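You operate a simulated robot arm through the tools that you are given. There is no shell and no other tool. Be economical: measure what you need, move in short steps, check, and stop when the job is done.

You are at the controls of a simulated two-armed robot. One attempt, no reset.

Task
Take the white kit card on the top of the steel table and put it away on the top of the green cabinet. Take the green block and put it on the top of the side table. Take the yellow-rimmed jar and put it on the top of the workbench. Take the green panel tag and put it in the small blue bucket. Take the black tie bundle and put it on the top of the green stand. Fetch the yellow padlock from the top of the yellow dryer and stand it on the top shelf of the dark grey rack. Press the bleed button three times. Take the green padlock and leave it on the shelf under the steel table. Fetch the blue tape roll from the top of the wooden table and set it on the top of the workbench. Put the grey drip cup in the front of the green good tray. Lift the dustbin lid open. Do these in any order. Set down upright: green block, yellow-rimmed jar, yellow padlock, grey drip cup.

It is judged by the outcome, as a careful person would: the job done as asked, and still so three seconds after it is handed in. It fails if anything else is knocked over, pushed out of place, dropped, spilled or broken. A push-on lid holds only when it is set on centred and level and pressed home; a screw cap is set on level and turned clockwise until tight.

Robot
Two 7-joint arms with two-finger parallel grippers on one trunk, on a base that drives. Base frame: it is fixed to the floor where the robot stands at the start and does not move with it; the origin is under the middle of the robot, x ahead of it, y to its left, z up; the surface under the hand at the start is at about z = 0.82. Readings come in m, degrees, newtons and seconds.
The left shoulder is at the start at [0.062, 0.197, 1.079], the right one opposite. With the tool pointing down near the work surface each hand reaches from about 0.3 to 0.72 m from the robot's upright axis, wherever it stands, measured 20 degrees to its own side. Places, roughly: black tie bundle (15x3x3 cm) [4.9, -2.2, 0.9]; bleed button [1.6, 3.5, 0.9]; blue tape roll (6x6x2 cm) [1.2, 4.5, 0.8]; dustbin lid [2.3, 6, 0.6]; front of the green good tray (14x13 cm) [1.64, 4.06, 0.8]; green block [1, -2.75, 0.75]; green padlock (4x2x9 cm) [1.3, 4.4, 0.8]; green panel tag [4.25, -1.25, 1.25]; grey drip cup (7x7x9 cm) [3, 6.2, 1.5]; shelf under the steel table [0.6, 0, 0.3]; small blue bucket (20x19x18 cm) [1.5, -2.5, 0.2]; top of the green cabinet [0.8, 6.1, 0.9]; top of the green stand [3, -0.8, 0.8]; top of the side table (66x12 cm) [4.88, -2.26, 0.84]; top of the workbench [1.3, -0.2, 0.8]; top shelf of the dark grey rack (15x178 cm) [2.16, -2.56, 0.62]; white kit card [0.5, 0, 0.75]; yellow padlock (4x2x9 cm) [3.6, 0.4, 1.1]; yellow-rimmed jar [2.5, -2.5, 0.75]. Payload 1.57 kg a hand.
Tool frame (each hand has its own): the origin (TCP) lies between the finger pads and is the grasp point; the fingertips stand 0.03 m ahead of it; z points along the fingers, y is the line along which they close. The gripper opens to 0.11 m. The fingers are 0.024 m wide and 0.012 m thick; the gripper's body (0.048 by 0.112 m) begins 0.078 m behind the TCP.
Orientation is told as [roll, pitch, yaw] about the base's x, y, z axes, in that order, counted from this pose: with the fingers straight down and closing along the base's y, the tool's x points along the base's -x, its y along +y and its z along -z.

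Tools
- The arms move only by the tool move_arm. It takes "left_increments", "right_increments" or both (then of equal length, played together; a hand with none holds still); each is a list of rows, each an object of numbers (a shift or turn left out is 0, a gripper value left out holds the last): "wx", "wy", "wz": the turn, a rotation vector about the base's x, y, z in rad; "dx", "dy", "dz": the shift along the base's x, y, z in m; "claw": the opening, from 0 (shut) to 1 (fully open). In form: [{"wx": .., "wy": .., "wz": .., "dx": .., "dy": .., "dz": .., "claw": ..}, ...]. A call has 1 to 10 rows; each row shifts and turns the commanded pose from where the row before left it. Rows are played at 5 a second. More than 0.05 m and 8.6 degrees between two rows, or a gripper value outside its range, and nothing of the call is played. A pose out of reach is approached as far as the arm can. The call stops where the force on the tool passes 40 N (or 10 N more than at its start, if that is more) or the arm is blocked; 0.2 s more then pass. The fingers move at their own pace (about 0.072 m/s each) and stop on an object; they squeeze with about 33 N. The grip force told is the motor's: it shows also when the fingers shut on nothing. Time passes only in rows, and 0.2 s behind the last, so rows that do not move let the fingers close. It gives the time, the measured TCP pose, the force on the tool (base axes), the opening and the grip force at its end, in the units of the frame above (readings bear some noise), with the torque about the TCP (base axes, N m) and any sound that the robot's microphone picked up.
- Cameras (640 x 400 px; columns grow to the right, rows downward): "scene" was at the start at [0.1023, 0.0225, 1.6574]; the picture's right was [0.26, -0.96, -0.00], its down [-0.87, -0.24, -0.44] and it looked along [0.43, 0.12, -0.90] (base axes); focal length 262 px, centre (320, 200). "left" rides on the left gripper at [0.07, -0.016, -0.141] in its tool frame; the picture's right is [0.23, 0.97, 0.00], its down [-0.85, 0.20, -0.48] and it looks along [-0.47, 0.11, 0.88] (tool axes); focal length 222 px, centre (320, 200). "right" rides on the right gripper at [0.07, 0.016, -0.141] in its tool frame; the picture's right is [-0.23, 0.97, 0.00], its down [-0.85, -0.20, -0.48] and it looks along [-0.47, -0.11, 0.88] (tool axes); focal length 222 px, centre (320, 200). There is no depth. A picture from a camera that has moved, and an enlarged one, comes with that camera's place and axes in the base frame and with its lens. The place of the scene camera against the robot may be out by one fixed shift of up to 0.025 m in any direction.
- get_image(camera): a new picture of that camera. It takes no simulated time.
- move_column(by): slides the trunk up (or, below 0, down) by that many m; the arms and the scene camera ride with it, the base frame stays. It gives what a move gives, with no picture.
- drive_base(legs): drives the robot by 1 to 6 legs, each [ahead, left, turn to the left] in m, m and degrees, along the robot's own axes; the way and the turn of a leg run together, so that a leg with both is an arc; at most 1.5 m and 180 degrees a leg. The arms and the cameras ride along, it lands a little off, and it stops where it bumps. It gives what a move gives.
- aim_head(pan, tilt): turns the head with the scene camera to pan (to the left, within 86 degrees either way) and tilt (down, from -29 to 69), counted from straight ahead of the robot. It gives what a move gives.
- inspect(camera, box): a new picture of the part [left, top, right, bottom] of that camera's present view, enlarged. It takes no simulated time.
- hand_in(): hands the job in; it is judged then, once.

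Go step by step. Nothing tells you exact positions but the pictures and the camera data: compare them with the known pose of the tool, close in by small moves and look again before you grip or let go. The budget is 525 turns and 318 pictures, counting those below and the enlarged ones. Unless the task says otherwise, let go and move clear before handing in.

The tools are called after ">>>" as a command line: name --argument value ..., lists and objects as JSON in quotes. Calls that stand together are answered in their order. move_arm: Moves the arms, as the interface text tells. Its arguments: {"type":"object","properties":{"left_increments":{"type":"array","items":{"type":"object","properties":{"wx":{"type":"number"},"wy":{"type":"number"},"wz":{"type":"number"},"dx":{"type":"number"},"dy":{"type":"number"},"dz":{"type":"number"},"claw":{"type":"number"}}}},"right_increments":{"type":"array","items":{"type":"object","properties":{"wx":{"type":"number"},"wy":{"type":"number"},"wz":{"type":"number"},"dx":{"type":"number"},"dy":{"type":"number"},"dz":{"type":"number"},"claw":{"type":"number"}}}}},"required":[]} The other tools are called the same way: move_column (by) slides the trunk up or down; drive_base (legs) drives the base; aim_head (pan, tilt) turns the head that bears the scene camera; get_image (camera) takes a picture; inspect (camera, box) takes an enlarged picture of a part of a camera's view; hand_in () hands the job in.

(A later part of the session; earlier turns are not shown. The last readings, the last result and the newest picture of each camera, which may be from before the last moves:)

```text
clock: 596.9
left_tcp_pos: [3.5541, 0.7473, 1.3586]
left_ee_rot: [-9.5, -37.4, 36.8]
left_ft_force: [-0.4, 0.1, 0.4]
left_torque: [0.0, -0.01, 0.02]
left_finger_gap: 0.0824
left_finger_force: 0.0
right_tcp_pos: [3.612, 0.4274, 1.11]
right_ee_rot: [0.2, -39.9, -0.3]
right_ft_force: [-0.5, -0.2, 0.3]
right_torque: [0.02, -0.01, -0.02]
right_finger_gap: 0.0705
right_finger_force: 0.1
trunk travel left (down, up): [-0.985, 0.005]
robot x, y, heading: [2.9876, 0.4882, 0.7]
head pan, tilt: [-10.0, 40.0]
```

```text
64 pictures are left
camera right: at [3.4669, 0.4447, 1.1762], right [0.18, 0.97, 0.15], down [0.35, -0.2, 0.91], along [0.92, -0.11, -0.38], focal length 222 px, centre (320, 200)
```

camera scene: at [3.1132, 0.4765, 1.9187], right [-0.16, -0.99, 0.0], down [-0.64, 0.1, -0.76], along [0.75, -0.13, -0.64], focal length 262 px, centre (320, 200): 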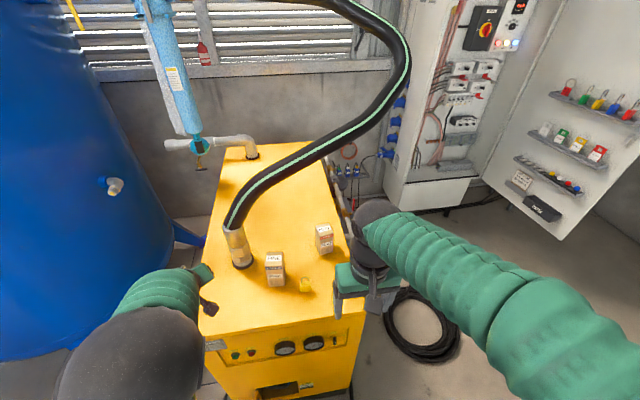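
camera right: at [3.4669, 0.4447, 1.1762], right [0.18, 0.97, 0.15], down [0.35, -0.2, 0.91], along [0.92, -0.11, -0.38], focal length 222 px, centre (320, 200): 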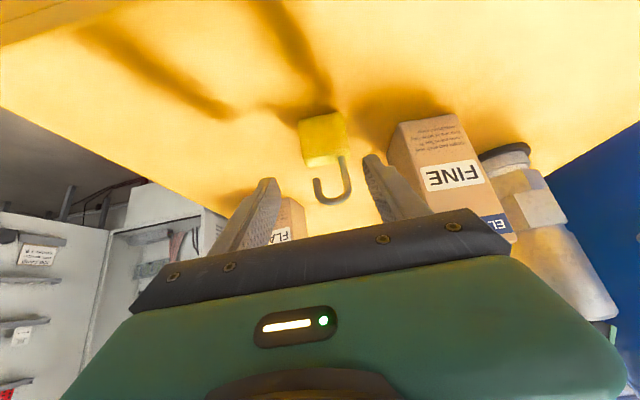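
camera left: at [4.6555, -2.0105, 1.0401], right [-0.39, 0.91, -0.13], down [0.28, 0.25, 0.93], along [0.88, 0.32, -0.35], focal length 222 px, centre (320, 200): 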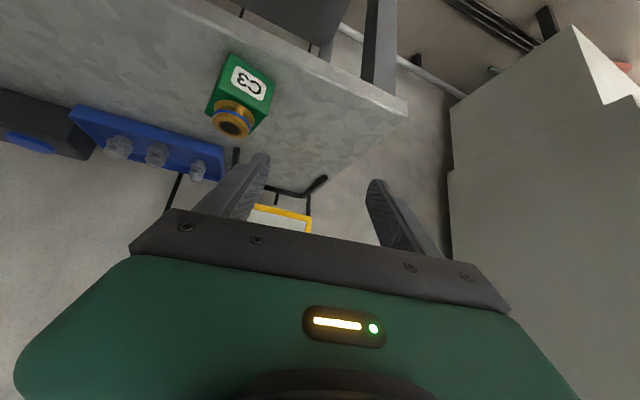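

>>> move_arm --right_increments '[{"dx": 0.007, "dy": 0.005, "dz": -0.022}, {"dx": 0.007, "dy": 0.004, "dz": -0.02}, {"claw": 0.2}, {"claw": 0.0}, {}, {}]'

>>> get_image --camera "right"

```text
clock: 598.3
left_tcp_pos: [3.5505, 0.7489, 1.3564]
left_ee_rot: [-9.6, -37.6, 37.0]
left_ft_force: [0.6, 0.7, 0.8]
left_torque: [-0.01, 0.0, 0.02]
left_finger_gap: 0.0825
left_finger_force: 0.1
right_tcp_pos: [3.6225, 0.4329, 1.064]
right_ee_rot: [-0.1, -40.1, -0.4]
right_ft_force: [4.9, 0.7, 30.8]
right_torque: [0.54, -0.34, -0.11]
right_finger_gap: 0.0393
right_finger_force: 32.9
trunk travel left (down, up): [-0.985, 0.005]
robot x, y, heading: [2.9838, 0.4892, 0.8]
head pan, tilt: [-10.0, 40.0]
```

```text
63 pictures are left
camera right: at [3.4776, 0.4512, 1.1276], right [0.18, 0.97, 0.14], down [0.34, -0.2, 0.92], along [0.92, -0.12, -0.37], focal length 222 px, centre (320, 200)
```

right: 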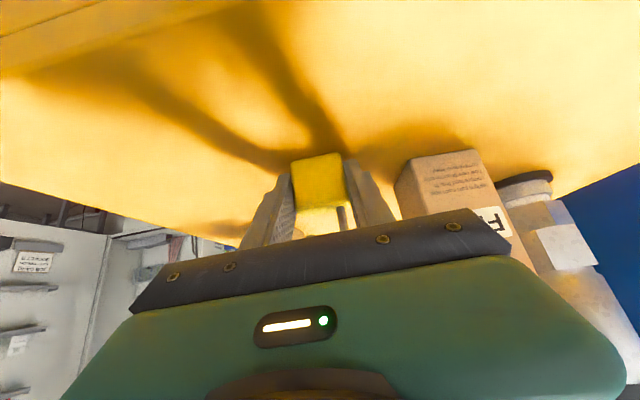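

Gripped. Lift straight up and back.

>>> move_arm --right_increments '[{"dz": 0.02}, {"dz": 0.04}, {"dz": 0.04, "dx": -0.01}, {"dz": 0.03, "dx": -0.03}, {"dx": -0.045}, {"dx": -0.045}, {"dx": -0.045}]'

>>> drive_base --legs '[[-0.75, 0, 0]]'

>>> get_image --camera "scene"

```text
clock: 599.9
left_tcp_pos: [3.5513, 0.7458, 1.3566]
left_ee_rot: [-9.5, -37.5, 36.8]
left_ft_force: [0.4, -0.2, -0.3]
left_torque: [0.0, -0.02, -0.02]
left_finger_gap: 0.0825
left_finger_force: 0.1
right_tcp_pos: [3.4402, 0.4424, 1.1845]
right_ee_rot: [-0.7, -38.9, 1.2]
right_ft_force: [0.2, 0.3, -1.3]
right_torque: [-0.04, 0.0, -0.02]
right_finger_gap: 0.0393
right_finger_force: 33.0
trunk travel left (down, up): [-0.985, 0.005]
robot x, y, heading: [2.9857, 0.4826, 0.7]
head pan, tilt: [-10.0, 40.0]
```

```text
clock: 604.0
left_tcp_pos: [2.8109, 0.7392, 1.3542]
left_ee_rot: [-9.4, -37.4, 36.5]
left_ft_force: [-0.9, 0.3, -0.2]
left_torque: [0.01, 0.0, 0.02]
left_finger_gap: 0.0823
left_finger_force: 0.0
right_tcp_pos: [2.6976, 0.4354, 1.1835]
right_ee_rot: [-0.8, -38.6, 1.0]
right_ft_force: [0.5, -0.9, -0.8]
right_torque: [0.0, 0.0, 0.0]
right_finger_gap: 0.0398
right_finger_force: 33.2
trunk travel left (down, up): [-0.985, 0.005]
robot x, y, heading: [2.2412, 0.4757, 0.4]
head pan, tilt: [-10.0, 40.0]
```

```text
62 pictures are left
camera scene: at [2.372, 0.4715, 1.9984], right [-0.17, -0.99, 0.0], down [-0.64, 0.11, -0.76], along [0.75, -0.13, -0.65], focal length 262 px, centre (320, 200)
```

scene: 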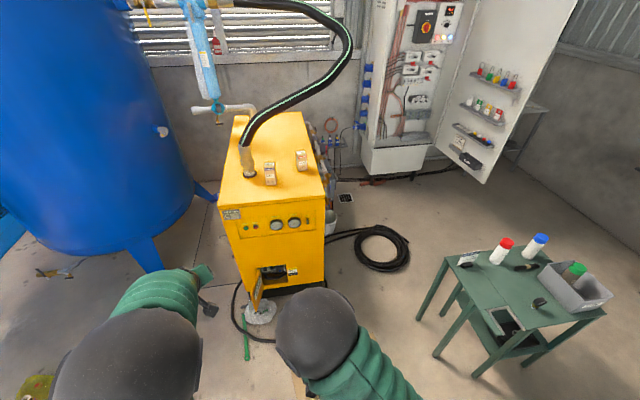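

The padlock is held; the cartons are undisturbed. Before going to the rack I'll try to draw the left hand in closer, gently.

>>> move_arm --left_increments '[{"dx": -0.02}, {"dx": -0.02}, {"dx": -0.02}, {"dx": -0.02}]'

>>> move_arm --left_increments '[{"dx": -0.02, "wy": 0.04}, {"dx": -0.02, "wy": 0.04}, {"dx": -0.02, "wy": 0.04}]'

>>> aim_head --pan 20 --tilt 60

>>> get_image --camera "scene"

```text
clock: 605.0
left_tcp_pos: [2.7267, 0.7397, 1.3547]
left_ee_rot: [-9.6, -37.6, 36.6]
left_ft_force: [-0.8, 0.0, 0.2]
left_torque: [0.0, 0.01, -0.01]
left_finger_gap: 0.0826
left_finger_force: 0.1
right_tcp_pos: [2.6936, 0.4348, 1.1847]
right_ee_rot: [-0.9, -38.9, 1.0]
right_ft_force: [-0.1, 0.2, -0.1]
right_torque: [0.0, 0.02, 0.0]
right_finger_gap: 0.0396
right_finger_force: 32.6
trunk travel left (down, up): [-0.985, 0.005]
robot x, y, heading: [2.2421, 0.4814, 0.4]
head pan, tilt: [-10.0, 40.0]
```

```text
clock: 605.8
left_tcp_pos: [2.6667, 0.7352, 1.3554]
left_ee_rot: [-4.7, -32.0, 33.7]
left_ft_force: [-0.4, -0.7, 0.6]
left_torque: [0.0, -0.01, -0.01]
left_finger_gap: 0.0823
left_finger_force: 0.0
right_tcp_pos: [2.6941, 0.4344, 1.1848]
right_ee_rot: [-0.6, -38.9, 0.9]
right_ft_force: [0.7, 0.3, -1.4]
right_torque: [0.01, 0.01, 0.01]
right_finger_gap: 0.0394
right_finger_force: 32.7
trunk travel left (down, up): [-0.985, 0.005]
robot x, y, heading: [2.2391, 0.4727, 0.2]
head pan, tilt: [-10.0, 40.0]
```

```text
clock: 606.7
left_tcp_pos: [2.668, 0.7386, 1.3548]
left_ee_rot: [-4.7, -32.0, 33.8]
left_ft_force: [-0.4, -0.3, -0.3]
left_torque: [0.0, 0.02, 0.0]
left_finger_gap: 0.0826
left_finger_force: 0.1
right_tcp_pos: [2.6949, 0.4353, 1.184]
right_ee_rot: [-0.9, -38.8, 0.8]
right_ft_force: [-0.4, -0.6, -0.5]
right_torque: [0.03, 0.04, 0.02]
right_finger_gap: 0.0396
right_finger_force: 32.8
trunk travel left (down, up): [-0.985, 0.005]
robot x, y, heading: [2.2434, 0.4786, 0.4]
head pan, tilt: [20.0, 60.0]
```

```text
61 pictures are left
camera scene: at [2.3461, 0.5086, 1.972], right [0.35, -0.94, 0.0], down [-0.81, -0.3, -0.5], along [0.47, 0.17, -0.87], focal length 262 px, centre (320, 200)
```

scene: 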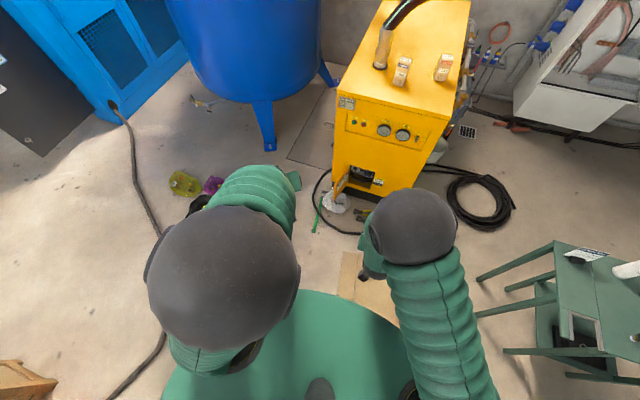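

>>> move_arm --left_increments '[{"wy": 0.06, "wz": -0.05}, {"wy": 0.06, "wz": -0.05}, {"wy": 0.06, "wz": -0.05}, {"wy": 0.06, "wz": -0.05}, {"wy": 0.06, "wz": -0.05}]' --right_increments '[{"dy": -0.02}, {"dy": -0.02}, {"dy": -0.02}, {"dy": -0.02}, {"dy": -0.01}]'

```text
clock: 607.9
left_tcp_pos: [2.6699, 0.7379, 1.3548]
left_ee_rot: [3.2, -16.2, 16.1]
left_ft_force: [-0.9, -0.4, 0.4]
left_torque: [-0.01, -0.01, 0.04]
left_finger_gap: 0.0824
left_finger_force: 0.1
right_tcp_pos: [2.6968, 0.3449, 1.1846]
right_ee_rot: [-0.8, -38.8, 0.9]
right_ft_force: [0.4, -0.7, -1.3]
right_torque: [0.02, -0.01, 0.01]
right_finger_gap: 0.0395
right_finger_force: 32.8
trunk travel left (down, up): [-0.985, 0.005]
robot x, y, heading: [2.2421, 0.4791, 0.1]
head pan, tilt: [20.0, 60.0]
```

>>> move_arm --left_increments '[{"wy": 0.07, "wz": -0.06, "wx": -0.015, "dx": -0.015, "dy": -0.01}, {"wy": 0.07, "wz": -0.06, "wx": -0.015, "dx": -0.015, "dy": -0.01}, {"wy": 0.07, "wz": -0.06, "wx": -0.015, "dy": -0.02}, {"wy": 0.06, "wz": -0.06, "dy": -0.02}]'

>>> drive_base --legs '[[0, 0, -90], [1.0, 0, 0], [1.0, -0.1, 0]]'

>>> aim_head --pan 0 --tilt 40

>>> get_image --camera "scene"

```text
clock: 608.9
left_tcp_pos: [2.6391, 0.6785, 1.3559]
left_ee_rot: [3.3, -0.5, 2.3]
left_ft_force: [0.7, -0.9, 0.8]
left_torque: [0.01, 0.0, 0.03]
left_finger_gap: 0.0826
left_finger_force: 0.1
right_tcp_pos: [2.6955, 0.3451, 1.1852]
right_ee_rot: [-0.8, -38.8, 1.0]
right_ft_force: [-0.4, 0.0, -1.1]
right_torque: [-0.01, 0.04, 0.01]
right_finger_gap: 0.0394
right_finger_force: 33.0
trunk travel left (down, up): [-0.985, 0.005]
robot x, y, heading: [2.2415, 0.479, 0.1]
head pan, tilt: [20.0, 60.0]
```

```text
clock: 622.7
left_tcp_pos: [2.2878, -1.9027, 1.3562]
left_ee_rot: [3.2, -0.7, -89.2]
left_ft_force: [-0.4, 0.3, 0.3]
left_torque: [0.03, 0.0, -0.01]
left_finger_gap: 0.0826
left_finger_force: 0.0
right_tcp_pos: [1.9517, -1.9508, 1.1861]
right_ee_rot: [-0.8, -38.8, -90.8]
right_ft_force: [0.2, 1.3, -0.7]
right_torque: [0.04, 0.01, -0.03]
right_finger_gap: 0.0396
right_finger_force: 33.0
trunk travel left (down, up): [-0.985, 0.005]
robot x, y, heading: [2.1004, -1.5, -91.6]
head pan, tilt: [20.0, 60.0]
```

```text
clock: 623.5
left_tcp_pos: [2.2862, -1.9046, 1.3576]
left_ee_rot: [3.2, -0.6, -89.3]
left_ft_force: [0.0, 0.4, -0.2]
left_torque: [0.01, 0.04, 0.03]
left_finger_gap: 0.0825
left_finger_force: 0.1
right_tcp_pos: [1.952, -1.9509, 1.186]
right_ee_rot: [-0.9, -38.9, -90.8]
right_ft_force: [0.2, -0.9, -1.1]
right_torque: [0.04, 0.02, -0.01]
right_finger_gap: 0.0398
right_finger_force: 32.8
trunk travel left (down, up): [-0.985, 0.005]
robot x, y, heading: [2.1005, -1.5035, -91.5]
head pan, tilt: [0.0, 40.0]
```

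```text
60 pictures are left
camera scene: at [2.1054, -1.6143, 1.9986], right [-1.0, 0.03, 0.0], down [0.02, 0.64, -0.76], along [-0.02, -0.76, -0.64], focal length 262 px, centre (320, 200)
```

scene: 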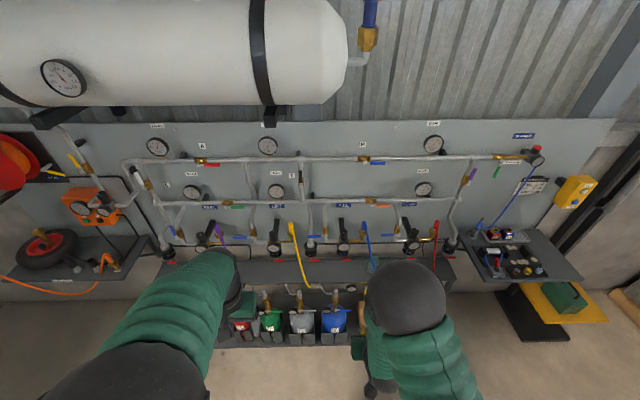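

Both arms are in good shape now. I'll line up at x≈2.55, lower the trunk, and approach the shelf spot near x≈2.40 where it's clear.

>>> drive_base --legs '[[0, 0.45, 1.5], [0.2, 0, 0]]'

>>> move_column --by -0.4

>>> drive_base --legs '[[0.25, 0, 0]]'

>>> get_image --camera "right"

>>> get_image --camera "scene"

```text
clock: 627.4
left_tcp_pos: [2.756, -2.0901, 1.3588]
left_ee_rot: [3.2, -0.9, -86.9]
left_ft_force: [0.4, 0.1, 0.5]
left_torque: [-0.01, 0.0, 0.02]
left_finger_gap: 0.0826
left_finger_force: 0.2
right_tcp_pos: [2.422, -2.1513, 1.1873]
right_ee_rot: [-0.8, -39.1, -88.4]
right_ft_force: [0.7, 0.2, -1.1]
right_torque: [0.03, 0.02, 0.02]
right_finger_gap: 0.0396
right_finger_force: 33.2
trunk travel left (down, up): [-0.985, 0.005]
robot x, y, heading: [2.5506, -1.7028, -88.8]
head pan, tilt: [0.0, 40.0]
```

```text
clock: 631.3
left_tcp_pos: [2.75, -2.0991, 0.9684]
left_ee_rot: [-0.1, -2.5, -86.6]
left_ft_force: [0.3, -0.9, -0.2]
left_torque: [-0.01, 0.01, -0.01]
left_finger_gap: 0.0825
left_finger_force: 0.1
right_tcp_pos: [2.4232, -2.154, 0.7853]
right_ee_rot: [-0.7, -38.9, -88.4]
right_ft_force: [0.2, -0.9, -1.0]
right_torque: [0.02, 0.01, 0.0]
right_finger_gap: 0.0395
right_finger_force: 33.1
trunk travel left (down, up): [-0.585, 0.405]
robot x, y, heading: [2.5489, -1.7011, -89.1]
head pan, tilt: [0.0, 40.0]
```

```text
clock: 633.1
left_tcp_pos: [2.7537, -2.3435, 0.9693]
left_ee_rot: [0.0, -2.5, -86.6]
left_ft_force: [-0.5, -0.9, -0.2]
left_torque: [0.03, 0.01, 0.01]
left_finger_gap: 0.0828
left_finger_force: 0.1
right_tcp_pos: [2.4256, -2.3983, 0.786]
right_ee_rot: [-0.8, -38.8, -88.4]
right_ft_force: [-0.2, 0.5, -1.6]
right_torque: [0.01, -0.03, 0.04]
right_finger_gap: 0.0399
right_finger_force: 33.0
trunk travel left (down, up): [-0.585, 0.405]
robot x, y, heading: [2.5525, -1.9502, -89.1]
head pan, tilt: [0.0, 40.0]
```

```text
59 pictures are left
camera right: at [2.4391, -2.2552, 0.8525], right [0.98, -0.16, 0.13], down [-0.18, -0.37, 0.91], along [-0.1, -0.92, -0.39], focal length 222 px, centre (320, 200)
```

right: 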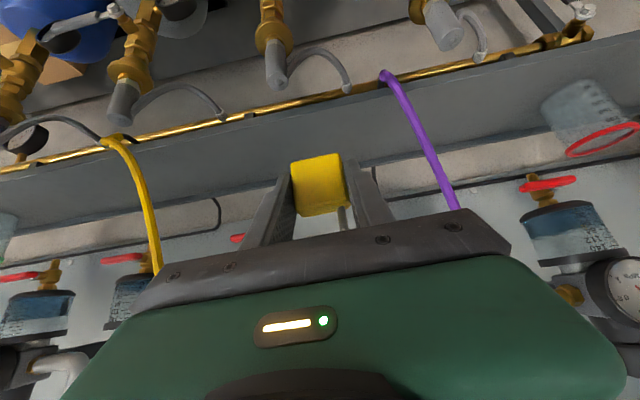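

```text
58 pictures are left
camera scene: at [2.566, -2.0565, 1.5988], right [-1.0, -0.01, 0.0], down [-0.01, 0.64, -0.77], along [0.01, -0.77, -0.64], focal length 262 px, centre (320, 200)
```

scene: 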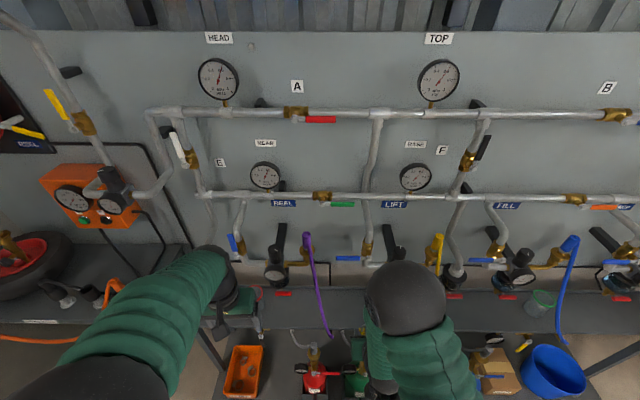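

>>> move_arm --right_increments '[{"dx": -0.003, "dy": -0.03, "dz": -0.015}, {"dx": -0.003, "dy": -0.03, "dz": -0.015}, {"dx": -0.003, "dy": -0.03, "dz": -0.015}, {"dx": -0.003, "dy": -0.03, "dz": -0.015}, {"dx": -0.003, "dy": -0.035, "dz": -0.015}]'

>>> get_image --camera "right"

```text
clock: 634.3
left_tcp_pos: [2.7543, -2.3427, 0.9681]
left_ee_rot: [0.2, -2.7, -86.4]
left_ft_force: [-0.2, 0.6, 0.1]
left_torque: [0.02, -0.03, -0.02]
left_finger_gap: 0.0825
left_finger_force: 0.1
right_tcp_pos: [2.4065, -2.5534, 0.711]
right_ee_rot: [-0.9, -38.8, -88.6]
right_ft_force: [-0.5, 0.2, -2.1]
right_torque: [0.03, 0.02, -0.02]
right_finger_gap: 0.0397
right_finger_force: 32.6
trunk travel left (down, up): [-0.585, 0.405]
robot x, y, heading: [2.5528, -1.9438, -89.1]
head pan, tilt: [0.0, 40.0]
```

```text
57 pictures are left
camera right: at [2.421, -2.4091, 0.7786], right [0.98, -0.16, 0.13], down [-0.18, -0.37, 0.91], along [-0.1, -0.92, -0.39], focal length 222 px, centre (320, 200)
```

right: 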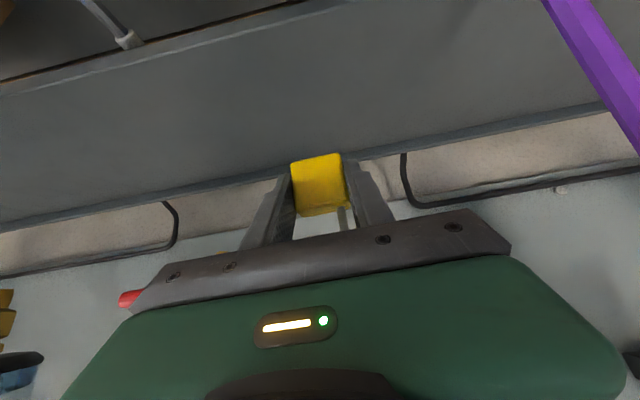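

>>> move_arm --right_increments '[{"dz": -0.025}, {"dz": -0.015}, {"dz": -0.006}, {"dz": -0.005}, {"dz": -0.005}, {"dz": -0.004}]'

```text
clock: 635.7
left_tcp_pos: [2.755, -2.3434, 0.9696]
left_ee_rot: [0.0, -2.6, -86.6]
left_ft_force: [0.1, -0.3, 1.3]
left_torque: [0.0, 0.01, -0.01]
left_finger_gap: 0.0826
left_finger_force: 0.0
right_tcp_pos: [2.4106, -2.5525, 0.6516]
right_ee_rot: [-0.7, -39.0, -88.3]
right_ft_force: [-0.4, -0.7, -1.2]
right_torque: [0.02, 0.01, 0.02]
right_finger_gap: 0.0395
right_finger_force: 32.7
trunk travel left (down, up): [-0.585, 0.405]
robot x, y, heading: [2.5552, -1.9467, -88.8]
head pan, tilt: [0.0, 40.0]
```

>>> move_arm --right_increments '[{"dz": -0.004}, {"dz": -0.004}, {"dz": -0.004}, {"dz": -0.003}]'

>>> get_image --camera "right"

```text
clock: 636.4
left_tcp_pos: [2.7544, -2.3408, 0.971]
left_ee_rot: [-0.5, -3.0, -86.6]
left_ft_force: [0.0, -0.4, -0.1]
left_torque: [-0.01, 0.02, 0.01]
left_finger_gap: 0.0825
left_finger_force: 0.1
right_tcp_pos: [2.4109, -2.5586, 0.6514]
right_ee_rot: [-0.8, -40.2, -88.6]
right_ft_force: [-1.2, 9.9, 34.5]
right_torque: [0.13, -0.76, 0.3]
right_finger_gap: 0.0393
right_finger_force: 33.2
trunk travel left (down, up): [-0.585, 0.405]
robot x, y, heading: [2.554, -1.9419, -89.3]
head pan, tilt: [0.0, 40.0]
stopped in row 3 (right hand): the force on the tool passed its limit at 45 N (the readings are from after the stop); the commanded pose is now the measured one
```

```text
56 pictures are left
camera right: at [2.4246, -2.4133, 0.7142], right [0.98, -0.16, 0.14], down [-0.18, -0.35, 0.92], along [-0.1, -0.92, -0.37], focal length 222 px, centre (320, 200)
```

right: 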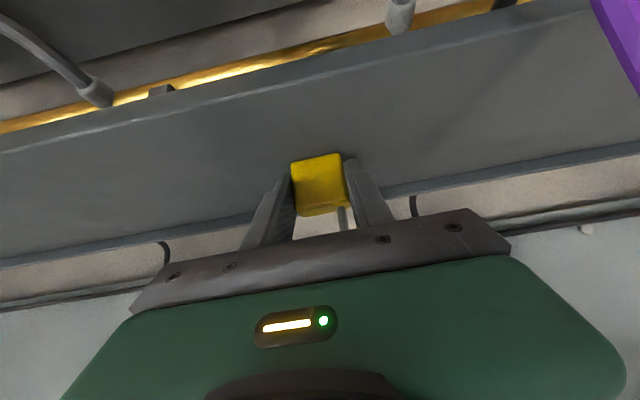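

>>> move_arm --right_increments '[{"dz": 0.005}, {"wy": -0.015}, {"dz": -0.002}, {"claw": 0.5}, {"claw": 0.62}, {}]'

>>> get_image --camera "right"

```text
clock: 637.8
left_tcp_pos: [2.7553, -2.3421, 0.9712]
left_ee_rot: [-0.5, -2.9, -86.5]
left_ft_force: [-0.3, -1.0, 0.5]
left_torque: [0.02, 0.01, -0.07]
left_finger_gap: 0.0824
left_finger_force: 0.1
right_tcp_pos: [2.4116, -2.5556, 0.6501]
right_ee_rot: [0.3, -39.7, -89.1]
right_ft_force: [16.2, 5.9, 23.0]
right_torque: [-0.28, -0.02, 0.19]
right_finger_gap: 0.0549
right_finger_force: 0.1
trunk travel left (down, up): [-0.585, 0.405]
robot x, y, heading: [2.5513, -1.9448, -89.1]
head pan, tilt: [0.0, 40.0]
```

```text
55 pictures are left
camera right: at [2.4245, -2.4115, 0.7157], right [0.98, -0.16, 0.15], down [-0.2, -0.36, 0.91], along [-0.09, -0.92, -0.38], focal length 222 px, centre (320, 200)
```

right: 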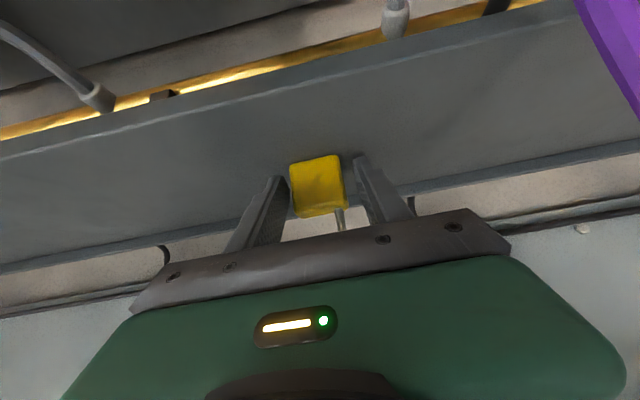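

The padlock is free. Fingers still press the shelf lightly; I'll lift a bit, open more, and withdraw along the finger axis.

>>> move_arm --right_increments '[{"dz": 0.006}, {"claw": 0.72}, {"dy": 0.006, "dz": 0.008}, {"dy": 0.012, "dz": 0.015}, {"dy": 0.016, "dz": 0.02}, {"dy": 0.02, "dz": 0.025}, {"dy": 0.025, "dz": 0.03}]'

>>> get_image --camera "right"

```text
clock: 639.4
left_tcp_pos: [2.7537, -2.3419, 0.9706]
left_ee_rot: [-0.4, -2.8, -86.7]
left_ft_force: [0.2, 0.3, -0.6]
left_torque: [-0.01, 0.03, -0.01]
left_finger_gap: 0.0825
left_finger_force: 0.0
right_tcp_pos: [2.4126, -2.4763, 0.7535]
right_ee_rot: [0.3, -39.7, -89.2]
right_ft_force: [-0.3, 0.8, 0.1]
right_torque: [-0.03, 0.03, 0.03]
right_finger_gap: 0.0795
right_finger_force: 0.0
trunk travel left (down, up): [-0.585, 0.405]
robot x, y, heading: [2.5563, -1.9475, -89.1]
head pan, tilt: [0.0, 40.0]
```

```text
54 pictures are left
camera right: at [2.4251, -2.3324, 0.8186], right [0.98, -0.16, 0.15], down [-0.2, -0.36, 0.91], along [-0.09, -0.92, -0.38], focal length 222 px, centre (320, 200)
```

right: 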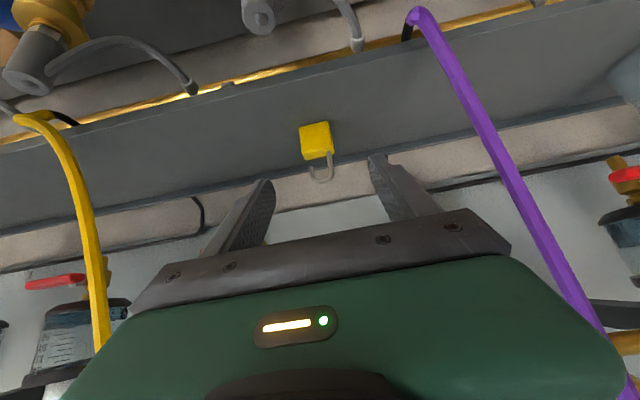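

The yellow padlock stands on the rack shelf. Last job: the green tag. I'll tuck the right hand, raise the trunk and go look at the cabinet door from the north-west.

>>> move_arm --right_increments '[{"dy": 0.04, "dz": 0.03}, {"dy": 0.04, "dz": 0.03}, {"wx": 0.12}, {"wx": 0.12}, {"wx": 0.12}, {"wx": 0.12}, {"wx": 0.12}, {"wx": 0.08}]'

>>> drive_base --legs '[[-0.35, 0, 0], [0, 0, 90], [0.98, 0, 0], [0, 0.3, 0]]'

>>> move_column --by 0.4

>>> aim_head --pan 0 --tilt 35

>>> get_image --camera "scene"

```text
clock: 641.2
left_tcp_pos: [2.7539, -2.3443, 0.9694]
left_ee_rot: [-0.3, -2.7, -86.6]
left_ft_force: [-0.4, -0.2, -0.2]
left_torque: [0.0, 0.0, -0.02]
left_finger_gap: 0.0824
left_finger_force: 0.1
right_tcp_pos: [2.411, -2.3972, 0.8114]
right_ee_rot: [0.9, -0.6, -89.4]
right_ft_force: [0.3, -0.1, 0.2]
right_torque: [-0.01, -0.01, -0.02]
right_finger_gap: 0.0793
right_finger_force: 0.0
trunk travel left (down, up): [-0.585, 0.405]
robot x, y, heading: [2.5545, -1.9455, -89.4]
head pan, tilt: [0.0, 40.0]
```

```text
clock: 653.8
left_tcp_pos: [3.9187, -1.0312, 0.9724]
left_ee_rot: [0.1, -2.8, 6.5]
left_ft_force: [-0.2, -0.8, 0.5]
left_torque: [0.04, 0.01, -0.02]
left_finger_gap: 0.0827
left_finger_force: 0.1
right_tcp_pos: [3.9921, -1.3683, 0.8116]
right_ee_rot: [1.2, -0.7, 3.6]
right_ft_force: [1.4, -5.7, -2.4]
right_torque: [0.24, 0.02, -0.13]
right_finger_gap: 0.0773
right_finger_force: 0.0
trunk travel left (down, up): [-0.585, 0.405]
robot x, y, heading: [3.5367, -1.2424, 4.1]
head pan, tilt: [0.0, 40.0]
```

```text
clock: 657.6
left_tcp_pos: [3.9172, -1.0227, 1.3695]
left_ee_rot: [-0.3, -2.8, 6.5]
left_ft_force: [-0.1, 0.7, 0.6]
left_torque: [0.0, -0.01, 0.0]
left_finger_gap: 0.0826
left_finger_force: 0.1
right_tcp_pos: [3.9929, -1.3646, 1.2128]
right_ee_rot: [0.7, -0.7, 3.7]
right_ft_force: [0.2, -3.5, 1.3]
right_torque: [0.21, 0.06, -0.04]
right_finger_gap: 0.0786
right_finger_force: 0.1
trunk travel left (down, up): [-0.985, 0.005]
robot x, y, heading: [3.5374, -1.2446, 4.0]
head pan, tilt: [0.0, 40.0]
```

```text
clock: 658.3
left_tcp_pos: [3.9188, -1.0225, 1.3696]
left_ee_rot: [-0.2, -2.8, 6.5]
left_ft_force: [-0.2, -0.5, -0.6]
left_torque: [0.03, 0.02, 0.0]
left_finger_gap: 0.0825
left_finger_force: 0.1
right_tcp_pos: [3.9926, -1.3626, 1.2128]
right_ee_rot: [0.8, -0.8, 3.7]
right_ft_force: [0.6, -2.9, 1.7]
right_torque: [0.29, 0.0, -0.06]
right_finger_gap: 0.0782
right_finger_force: 0.1
trunk travel left (down, up): [-0.985, 0.005]
robot x, y, heading: [3.5339, -1.2445, 4.0]
head pan, tilt: [0.0, 35.0]
```

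```text
53 pictures are left
camera scene: at [3.6646, -1.2297, 2.0062], right [0.07, -1.0, 0.0], down [-0.57, -0.04, -0.82], along [0.82, 0.06, -0.58], focal length 262 px, centre (320, 200)
```

scene: 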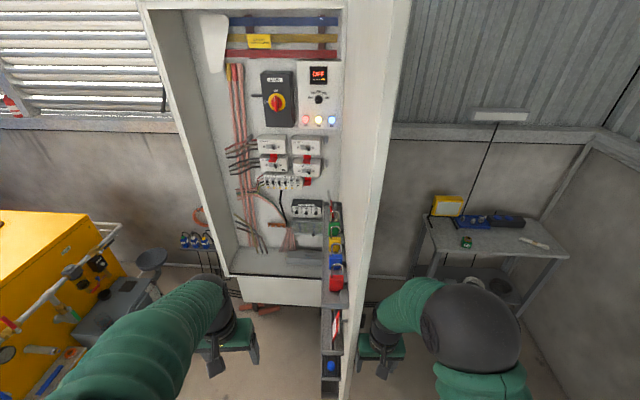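

The right hand is touching the door's outer side; I'll move it away at once and shift north to view the inner face.

>>> move_arm --right_increments '[{"dy": -0.03}, {"dy": -0.04, "dx": -0.02}, {"dx": -0.04}, {"dx": -0.04}, {"dx": -0.04}]'

>>> drive_base --legs '[[-0.15, 0, -4], [0, 0.35, 0]]'

>>> aim_head --pan -25 --tilt 35

>>> get_image --camera "scene"

```text
clock: 659.5
left_tcp_pos: [3.9191, -1.0202, 1.37]
left_ee_rot: [-0.4, -2.8, 6.6]
left_ft_force: [-1.0, 1.0, 0.7]
left_torque: [-0.05, -0.03, -0.03]
left_finger_gap: 0.0822
left_finger_force: 0.0
right_tcp_pos: [3.8524, -1.4265, 1.2118]
right_ee_rot: [0.6, -0.6, 3.6]
right_ft_force: [-0.3, 0.4, -0.3]
right_torque: [0.02, -0.01, 0.03]
right_finger_gap: 0.079
right_finger_force: 0.1
right hand out of reach, approached as far as the arm can: row 5
trunk travel left (down, up): [-0.985, 0.005]
robot x, y, heading: [3.5366, -1.2426, 4.2]
head pan, tilt: [0.0, 35.0]
```

```text
clock: 661.2
left_tcp_pos: [3.7716, -1.0345, 1.3646]
left_ee_rot: [-1.3, -2.6, 4.5]
left_ft_force: [0.3, -0.4, 1.0]
left_torque: [0.03, 0.08, 0.0]
left_finger_gap: 0.0824
left_finger_force: 0.0
right_tcp_pos: [3.6922, -1.4498, 1.2134]
right_ee_rot: [-0.2, -0.5, 0.1]
right_ft_force: [0.3, -0.2, -0.1]
right_torque: [0.08, 0.06, 0.05]
right_finger_gap: 0.0792
right_finger_force: 0.1
trunk travel left (down, up): [-0.985, 0.005]
robot x, y, heading: [3.3784, -1.2633, 1.8]
head pan, tilt: [0.0, 35.0]
stopped in leg 2: the robot was blocked; the commanded pose is now the measured one
```

```text
clock: 662.0
left_tcp_pos: [3.7674, -1.0336, 1.3682]
left_ee_rot: [-1.2, -2.8, 4.6]
left_ft_force: [-0.1, -1.2, 0.7]
left_torque: [0.04, 0.05, 0.03]
left_finger_gap: 0.0826
left_finger_force: 0.1
right_tcp_pos: [3.6909, -1.4488, 1.2158]
right_ee_rot: [-0.3, -0.7, 0.0]
right_ft_force: [-1.0, -0.7, 0.1]
right_torque: [0.0, 0.04, -0.01]
right_finger_gap: 0.079
right_finger_force: 0.1
trunk travel left (down, up): [-0.985, 0.005]
robot x, y, heading: [3.38, -1.2657, 2.2]
head pan, tilt: [-25.0, 35.0]
```

```text
52 pictures are left
camera scene: at [3.5051, -1.2965, 2.0058], right [-0.39, -0.92, 0.0], down [-0.53, 0.23, -0.82], along [0.75, -0.32, -0.58], focal length 262 px, centre (320, 200)
```

scene: 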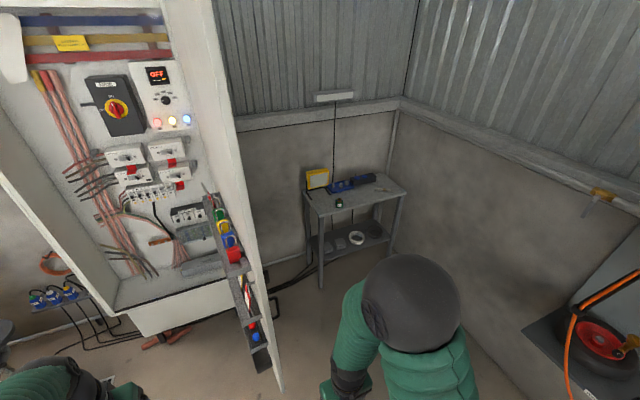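

I bumped the green stand. I'll check that nothing on it moved.

>>> aim_head --pan 80 --tilt 45

>>> get_image --camera "scene"

```text
clock: 663.9
left_tcp_pos: [3.7642, -1.0313, 1.368]
left_ee_rot: [-1.4, -3.0, 4.7]
left_ft_force: [0.1, 0.0, 0.0]
left_torque: [0.0, -0.02, -0.01]
left_finger_gap: 0.0823
left_finger_force: 0.0
right_tcp_pos: [3.6866, -1.4455, 1.2172]
right_ee_rot: [-0.2, -0.9, 0.0]
right_ft_force: [0.0, -0.7, 0.0]
right_torque: [0.03, 0.03, 0.02]
right_finger_gap: 0.0794
right_finger_force: 0.0
trunk travel left (down, up): [-0.985, 0.005]
robot x, y, heading: [3.3729, -1.2687, 1.7]
head pan, tilt: [80.0, 45.0]
```

```text
51 pictures are left
camera scene: at [3.4295, -1.1818, 1.9918], right [0.99, -0.14, 0.0], down [-0.1, -0.7, -0.71], along [0.1, 0.7, -0.71], focal length 262 px, centre (320, 200)
```

scene: 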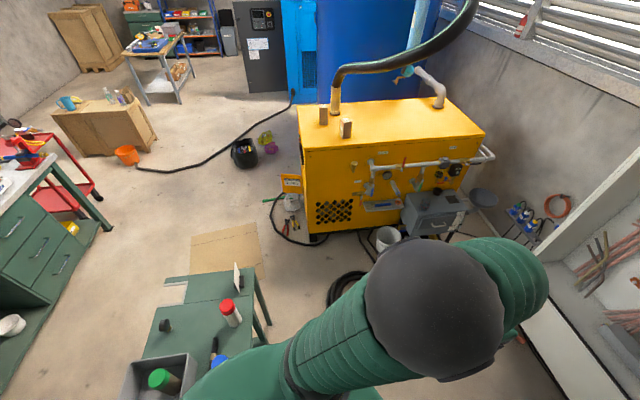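

The stand looks undisturbed. I'll move clear of it, put the right hand further out to the side, and take position north-west of the door with heading about -40°.

>>> move_arm --right_increments '[{"dy": -0.03}, {"dy": -0.03}, {"dy": -0.03}, {"dy": -0.03}]'

>>> drive_base --legs '[[0.25, 0, -2], [0, 0.24, 0], [0, 0, -40]]'

>>> aim_head --pan 10 --tilt 40

>>> get_image --camera "scene"

```text
clock: 664.9
left_tcp_pos: [3.766, -1.0309, 1.3673]
left_ee_rot: [-1.5, -2.8, 4.5]
left_ft_force: [0.3, -0.5, -0.2]
left_torque: [0.0, 0.02, -0.01]
left_finger_gap: 0.0824
left_finger_force: 0.0
right_tcp_pos: [3.691, -1.567, 1.2175]
right_ee_rot: [-0.3, -0.8, -0.1]
right_ft_force: [0.0, 0.0, -0.3]
right_torque: [0.01, 0.01, -0.01]
right_finger_gap: 0.0792
right_finger_force: 0.0
trunk travel left (down, up): [-0.985, 0.005]
robot x, y, heading: [3.3739, -1.2641, 1.9]
head pan, tilt: [80.0, 45.0]
```

```text
clock: 670.0
left_tcp_pos: [4.0756, -1.1012, 1.3669]
left_ee_rot: [-1.4, -3.0, -37.2]
left_ft_force: [-0.1, 0.3, 0.0]
left_torque: [0.0, 0.01, -0.01]
left_finger_gap: 0.0824
left_finger_force: 0.1
right_tcp_pos: [3.6661, -1.4505, 1.2179]
right_ee_rot: [-0.4, -0.8, -41.7]
right_ft_force: [-1.0, -0.4, -0.6]
right_torque: [0.04, -0.01, 0.02]
right_finger_gap: 0.0791
right_finger_force: 0.0
trunk travel left (down, up): [-0.985, 0.005]
robot x, y, heading: [3.6271, -1.018, -39.9]
head pan, tilt: [80.0, 45.0]
```

```text
clock: 671.4
left_tcp_pos: [4.0746, -1.1001, 1.3675]
left_ee_rot: [-1.5, -3.1, -37.2]
left_ft_force: [0.7, -0.2, -0.1]
left_torque: [0.0, 0.0, -0.03]
left_finger_gap: 0.0825
left_finger_force: 0.1
right_tcp_pos: [3.6645, -1.4492, 1.2194]
right_ee_rot: [-0.4, -0.8, -41.8]
right_ft_force: [-0.2, 0.5, -0.2]
right_torque: [-0.01, 0.02, 0.02]
right_finger_gap: 0.0792
right_finger_force: 0.0
trunk travel left (down, up): [-0.985, 0.005]
robot x, y, heading: [3.6266, -1.017, -40.1]
head pan, tilt: [10.0, 40.0]
```

```text
50 pictures are left
camera scene: at [3.7376, -1.076, 1.9987], right [-0.5, -0.87, 0.0], down [-0.56, 0.32, -0.77], along [0.66, -0.38, -0.64], focal length 262 px, centre (320, 200)
```

scene: 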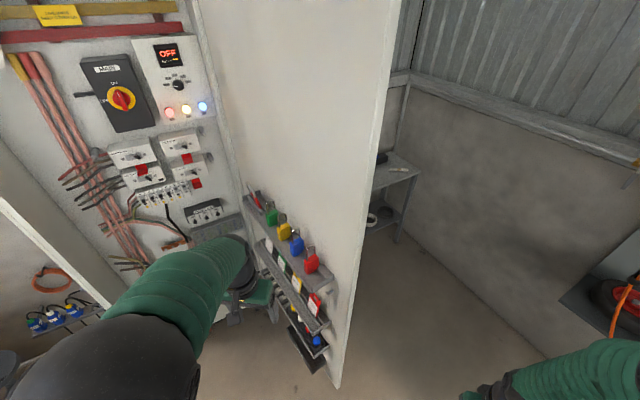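

>>> inspect --camera "scene" --box '[230, 180, 360, 380]'

>>> get_image --camera "left"

```text
2.00 times, centred on (295, 280) of scene
camera zoom: at [3.7376, -1.076, 1.9987], right [-0.5, -0.87, 0.0], down [-0.56, 0.32, -0.77], along [0.66, -0.38, -0.64], focal length 523 px, centre (370, 40)
```

zoom: 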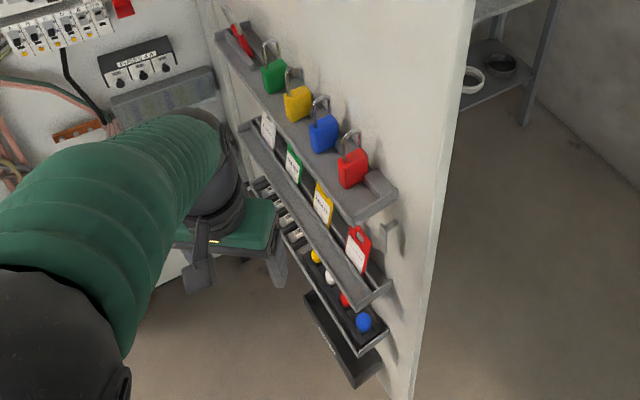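

```text
48 pictures are left
camera left: at [4.0078, -1.0642, 1.5053], right [0.41, 0.91, -0.04], down [0.79, -0.33, 0.52], along [0.46, -0.24, -0.86], focal length 222 px, centre (320, 200)
```

left: 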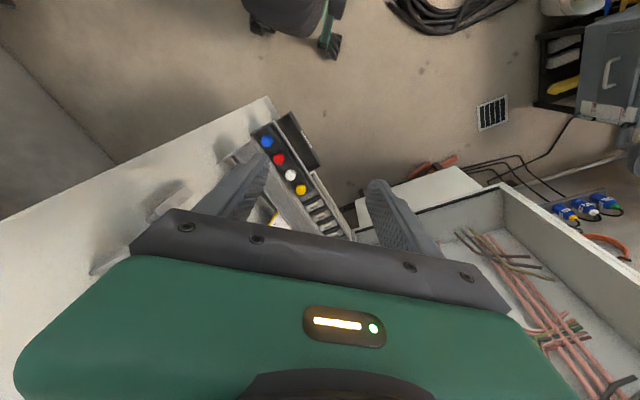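

I can see the tags in the second tray: white, green, yellow, red; the green one is around (4.29, -1.24). I'll turn the left hand to face the door and tilt it forward in small steps.

>>> move_arm --left_increments '[{"dy": 0.03, "wz": -0.1}, {"dy": 0.03, "wz": -0.1}, {"dy": 0.03, "wz": -0.1}, {"dy": 0.02, "wz": -0.1}, {"wz": -0.1}, {"wz": -0.1}, {"wz": -0.1}]'

>>> move_arm --left_increments '[{"wx": -0.078, "wy": -0.016}, {"wx": -0.078, "wy": -0.016}, {"wx": -0.078, "wy": -0.016}, {"wx": -0.078, "wy": -0.016}, {"wx": -0.078, "wy": -0.016}, {"wx": -0.078, "wy": -0.016}]'

>>> get_image --camera "left"

>>> get_image --camera "scene"

```text
clock: 673.0
left_tcp_pos: [4.0756, -0.9885, 1.3669]
left_ee_rot: [-1.6, -3.0, -77.4]
left_ft_force: [0.2, 0.3, 0.9]
left_torque: [-0.02, -0.02, -0.02]
left_finger_gap: 0.0826
left_finger_force: 0.1
right_tcp_pos: [3.6645, -1.4488, 1.2184]
right_ee_rot: [-0.4, -0.9, -41.8]
right_ft_force: [-0.1, -0.2, -0.4]
right_torque: [-0.05, 0.0, 0.01]
right_finger_gap: 0.0791
right_finger_force: 0.1
trunk travel left (down, up): [-0.985, 0.005]
robot x, y, heading: [3.6309, -1.0163, -40.0]
head pan, tilt: [10.0, 40.0]
```

```text
clock: 674.4
left_tcp_pos: [4.0771, -0.9889, 1.3669]
left_ee_rot: [-2.2, -30.4, -77.1]
left_ft_force: [0.6, 0.0, -0.4]
left_torque: [0.02, 0.01, 0.0]
left_finger_gap: 0.0825
left_finger_force: 0.0
right_tcp_pos: [3.6652, -1.4483, 1.219]
right_ee_rot: [-0.4, -0.9, -41.8]
right_ft_force: [-0.2, -1.4, -0.8]
right_torque: [0.02, -0.02, 0.01]
right_finger_gap: 0.079
right_finger_force: 0.0
trunk travel left (down, up): [-0.985, 0.005]
robot x, y, heading: [3.6278, -1.0134, -40.0]
head pan, tilt: [10.0, 40.0]
```

```text
47 pictures are left
camera left: at [4.0367, -0.8632, 1.4541], right [0.91, 0.39, -0.15], down [0.32, -0.44, 0.84], along [0.26, -0.81, -0.52], focal length 222 px, centre (320, 200)
```

left: 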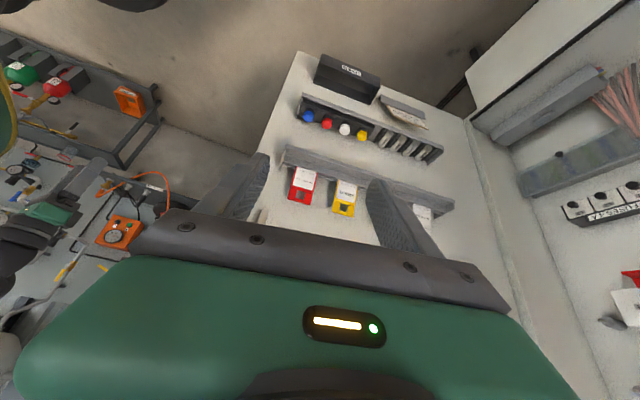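

```text
46 pictures are left
camera scene: at [3.7379, -1.0742, 1.9988], right [-0.5, -0.87, 0.0], down [-0.56, 0.32, -0.77], along [0.66, -0.38, -0.64], focal length 262 px, centre (320, 200)
```

scene: 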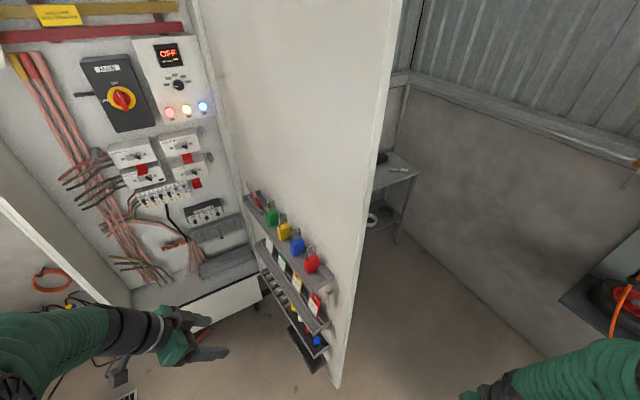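

Both views place the green tag at about (4.32, -1.235), visible from z≈1.12 to 1.21, with free gaps on both sides. I'll edge the base closer and add the remaining tilt carefully.

>>> drive_base --legs '[[0.1, 0.075, 0]]'

>>> move_arm --left_increments '[{"dz": -0.03, "claw": 0.75}, {"dz": -0.03}, {"wx": -0.07, "wy": -0.015}, {"wx": -0.07, "wy": -0.015}, {"wx": -0.07, "wy": -0.015}]'

>>> get_image --camera "left"

```text
clock: 675.6
left_tcp_pos: [4.1757, -1.0073, 1.3749]
left_ee_rot: [-0.8, -30.3, -78.0]
left_ft_force: [-0.5, 0.7, 0.3]
left_torque: [0.03, -0.08, 0.01]
left_finger_gap: 0.0823
left_finger_force: 0.1
right_tcp_pos: [3.7651, -1.4627, 1.2153]
right_ee_rot: [0.5, -1.4, -42.2]
right_ft_force: [-1.0, 0.5, -0.1]
right_torque: [-0.02, -0.14, -0.01]
right_finger_gap: 0.0791
right_finger_force: 0.2
trunk travel left (down, up): [-0.985, 0.005]
robot x, y, heading: [3.7561, -1.0229, -40.0]
head pan, tilt: [10.0, 40.0]
```

```text
clock: 676.8
left_tcp_pos: [4.1954, -1.0044, 1.3091]
left_ee_rot: [-1.9, -42.5, -77.5]
left_ft_force: [0.2, -0.9, 0.2]
left_torque: [0.04, 0.0, -0.03]
left_finger_gap: 0.0825
left_finger_force: 0.1
right_tcp_pos: [3.7837, -1.461, 1.2173]
right_ee_rot: [-0.2, -0.7, -42.1]
right_ft_force: [0.0, -0.1, 0.1]
right_torque: [0.0, 0.0, 0.0]
right_finger_gap: 0.0792
right_finger_force: 0.2
trunk travel left (down, up): [-0.985, 0.005]
robot x, y, heading: [3.7525, -1.0241, -40.2]
head pan, tilt: [10.0, 40.0]
```

```text
45 pictures are left
camera left: at [4.1532, -0.8631, 1.3661], right [0.92, 0.35, -0.18], down [0.28, -0.26, 0.93], along [0.28, -0.9, -0.33], focal length 222 px, centre (320, 200)
```

left: 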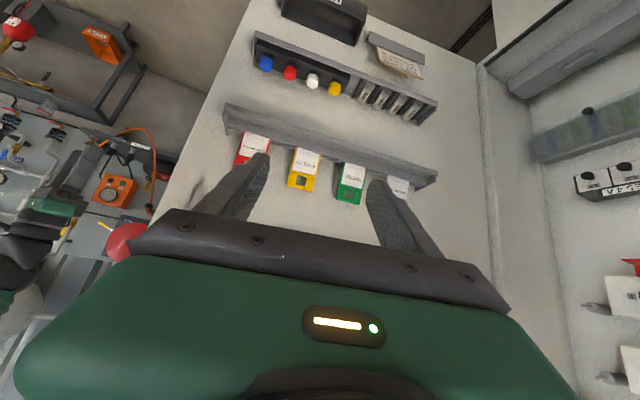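

The green tag is at (4.334, -1.255, 1.166). I'll shift sideways in front of it, then go in.

>>> move_arm --left_increments '[{"dx": 0.04, "dy": -0.025, "dz": -0.008}, {"dx": 0.04, "dy": -0.025, "dz": -0.008}, {"dx": 0.04, "dy": -0.025, "dz": -0.008}, {"dx": 0.004, "dy": -0.04, "dz": -0.022}, {"dx": 0.004, "dy": -0.04, "dz": -0.022}]'

>>> get_image --camera "left"

```text
clock: 678.0
left_tcp_pos: [4.3322, -1.145, 1.239]
left_ee_rot: [-2.6, -42.9, -77.0]
left_ft_force: [1.2, -0.1, -0.1]
left_torque: [-0.03, 0.02, 0.02]
left_finger_gap: 0.0826
left_finger_force: 0.1
right_tcp_pos: [3.7915, -1.4486, 1.22]
right_ee_rot: [-0.7, -0.8, -42.1]
right_ft_force: [0.1, 0.3, -0.3]
right_torque: [-0.01, -0.02, -0.01]
right_finger_gap: 0.0791
right_finger_force: 0.1
trunk travel left (down, up): [-0.985, 0.005]
robot x, y, heading: [3.7528, -1.0187, -40.3]
head pan, tilt: [10.0, 40.0]
```

```text
44 pictures are left
camera left: at [4.2898, -1.0044, 1.2962], right [0.92, 0.35, -0.19], down [0.28, -0.25, 0.93], along [0.28, -0.9, -0.33], focal length 222 px, centre (320, 200)
```

left: 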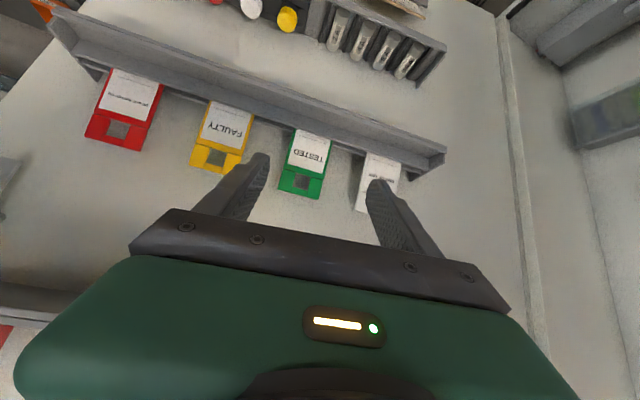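

>>> move_arm --left_increments '[{"dx": 0.002, "dy": -0.033, "dz": -0.017, "claw": 0.7}, {"dx": 0.002, "dy": -0.033, "dz": -0.017}, {"dy": -0.028, "dz": -0.015}]'

>>> get_image --camera "left"

```text
clock: 678.8
left_tcp_pos: [4.3343, -1.2466, 1.19]
left_ee_rot: [-2.2, -42.5, -77.3]
left_ft_force: [0.0, 0.9, -0.5]
left_torque: [-0.01, 0.02, 0.01]
left_finger_gap: 0.077
left_finger_force: 0.1
right_tcp_pos: [3.7873, -1.4566, 1.2174]
right_ee_rot: [-0.4, -0.7, -42.0]
right_ft_force: [0.1, 0.0, 0.4]
right_torque: [0.06, 0.01, 0.01]
right_finger_gap: 0.0791
right_finger_force: 0.0
trunk travel left (down, up): [-0.985, 0.005]
robot x, y, heading: [3.752, -1.0217, -40.0]
head pan, tilt: [10.0, 40.0]
```

```text
43 pictures are left
camera left: at [4.2914, -1.1054, 1.246], right [0.92, 0.35, -0.18], down [0.28, -0.26, 0.93], along [0.28, -0.9, -0.33], focal length 222 px, centre (320, 200)
```

left: 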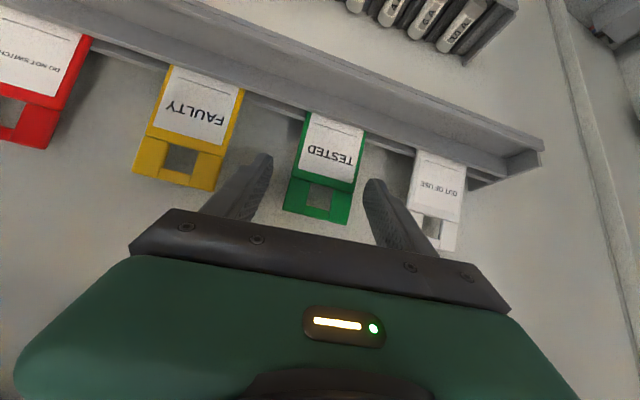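

The hole of the tag triangulates to (4.342, -1.271, 1.179), so I need ~2 cm more. Moving in and closing.

>>> move_arm --left_increments '[{"dx": 0.004, "dy": -0.01}, {"dx": 0.003, "dy": -0.01}, {"claw": 0.4}, {"claw": 0.2}, {"claw": 0.0}, {}, {}]'

>>> get_image --camera "left"

```text
clock: 680.4
left_tcp_pos: [4.3367, -1.2643, 1.192]
left_ee_rot: [-2.1, -42.8, -77.5]
left_ft_force: [-1.5, 2.3, 3.1]
left_torque: [0.09, 0.04, -0.28]
left_finger_gap: 0.0546
left_finger_force: 33.1
right_tcp_pos: [3.7846, -1.4551, 1.2193]
right_ee_rot: [-0.2, -0.8, -42.1]
right_ft_force: [1.2, 0.6, 0.4]
right_torque: [0.01, -0.01, 0.0]
right_finger_gap: 0.0792
right_finger_force: 0.0
trunk travel left (down, up): [-0.985, 0.005]
robot x, y, heading: [3.7512, -1.0233, -40.1]
head pan, tilt: [10.0, 40.0]
```

```text
42 pictures are left
camera left: at [4.2941, -1.1239, 1.2476], right [0.92, 0.35, -0.18], down [0.28, -0.25, 0.93], along [0.28, -0.9, -0.33], focal length 222 px, centre (320, 200)
```

left: 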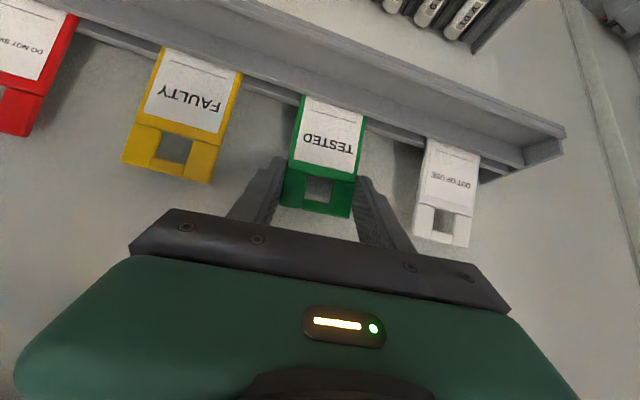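

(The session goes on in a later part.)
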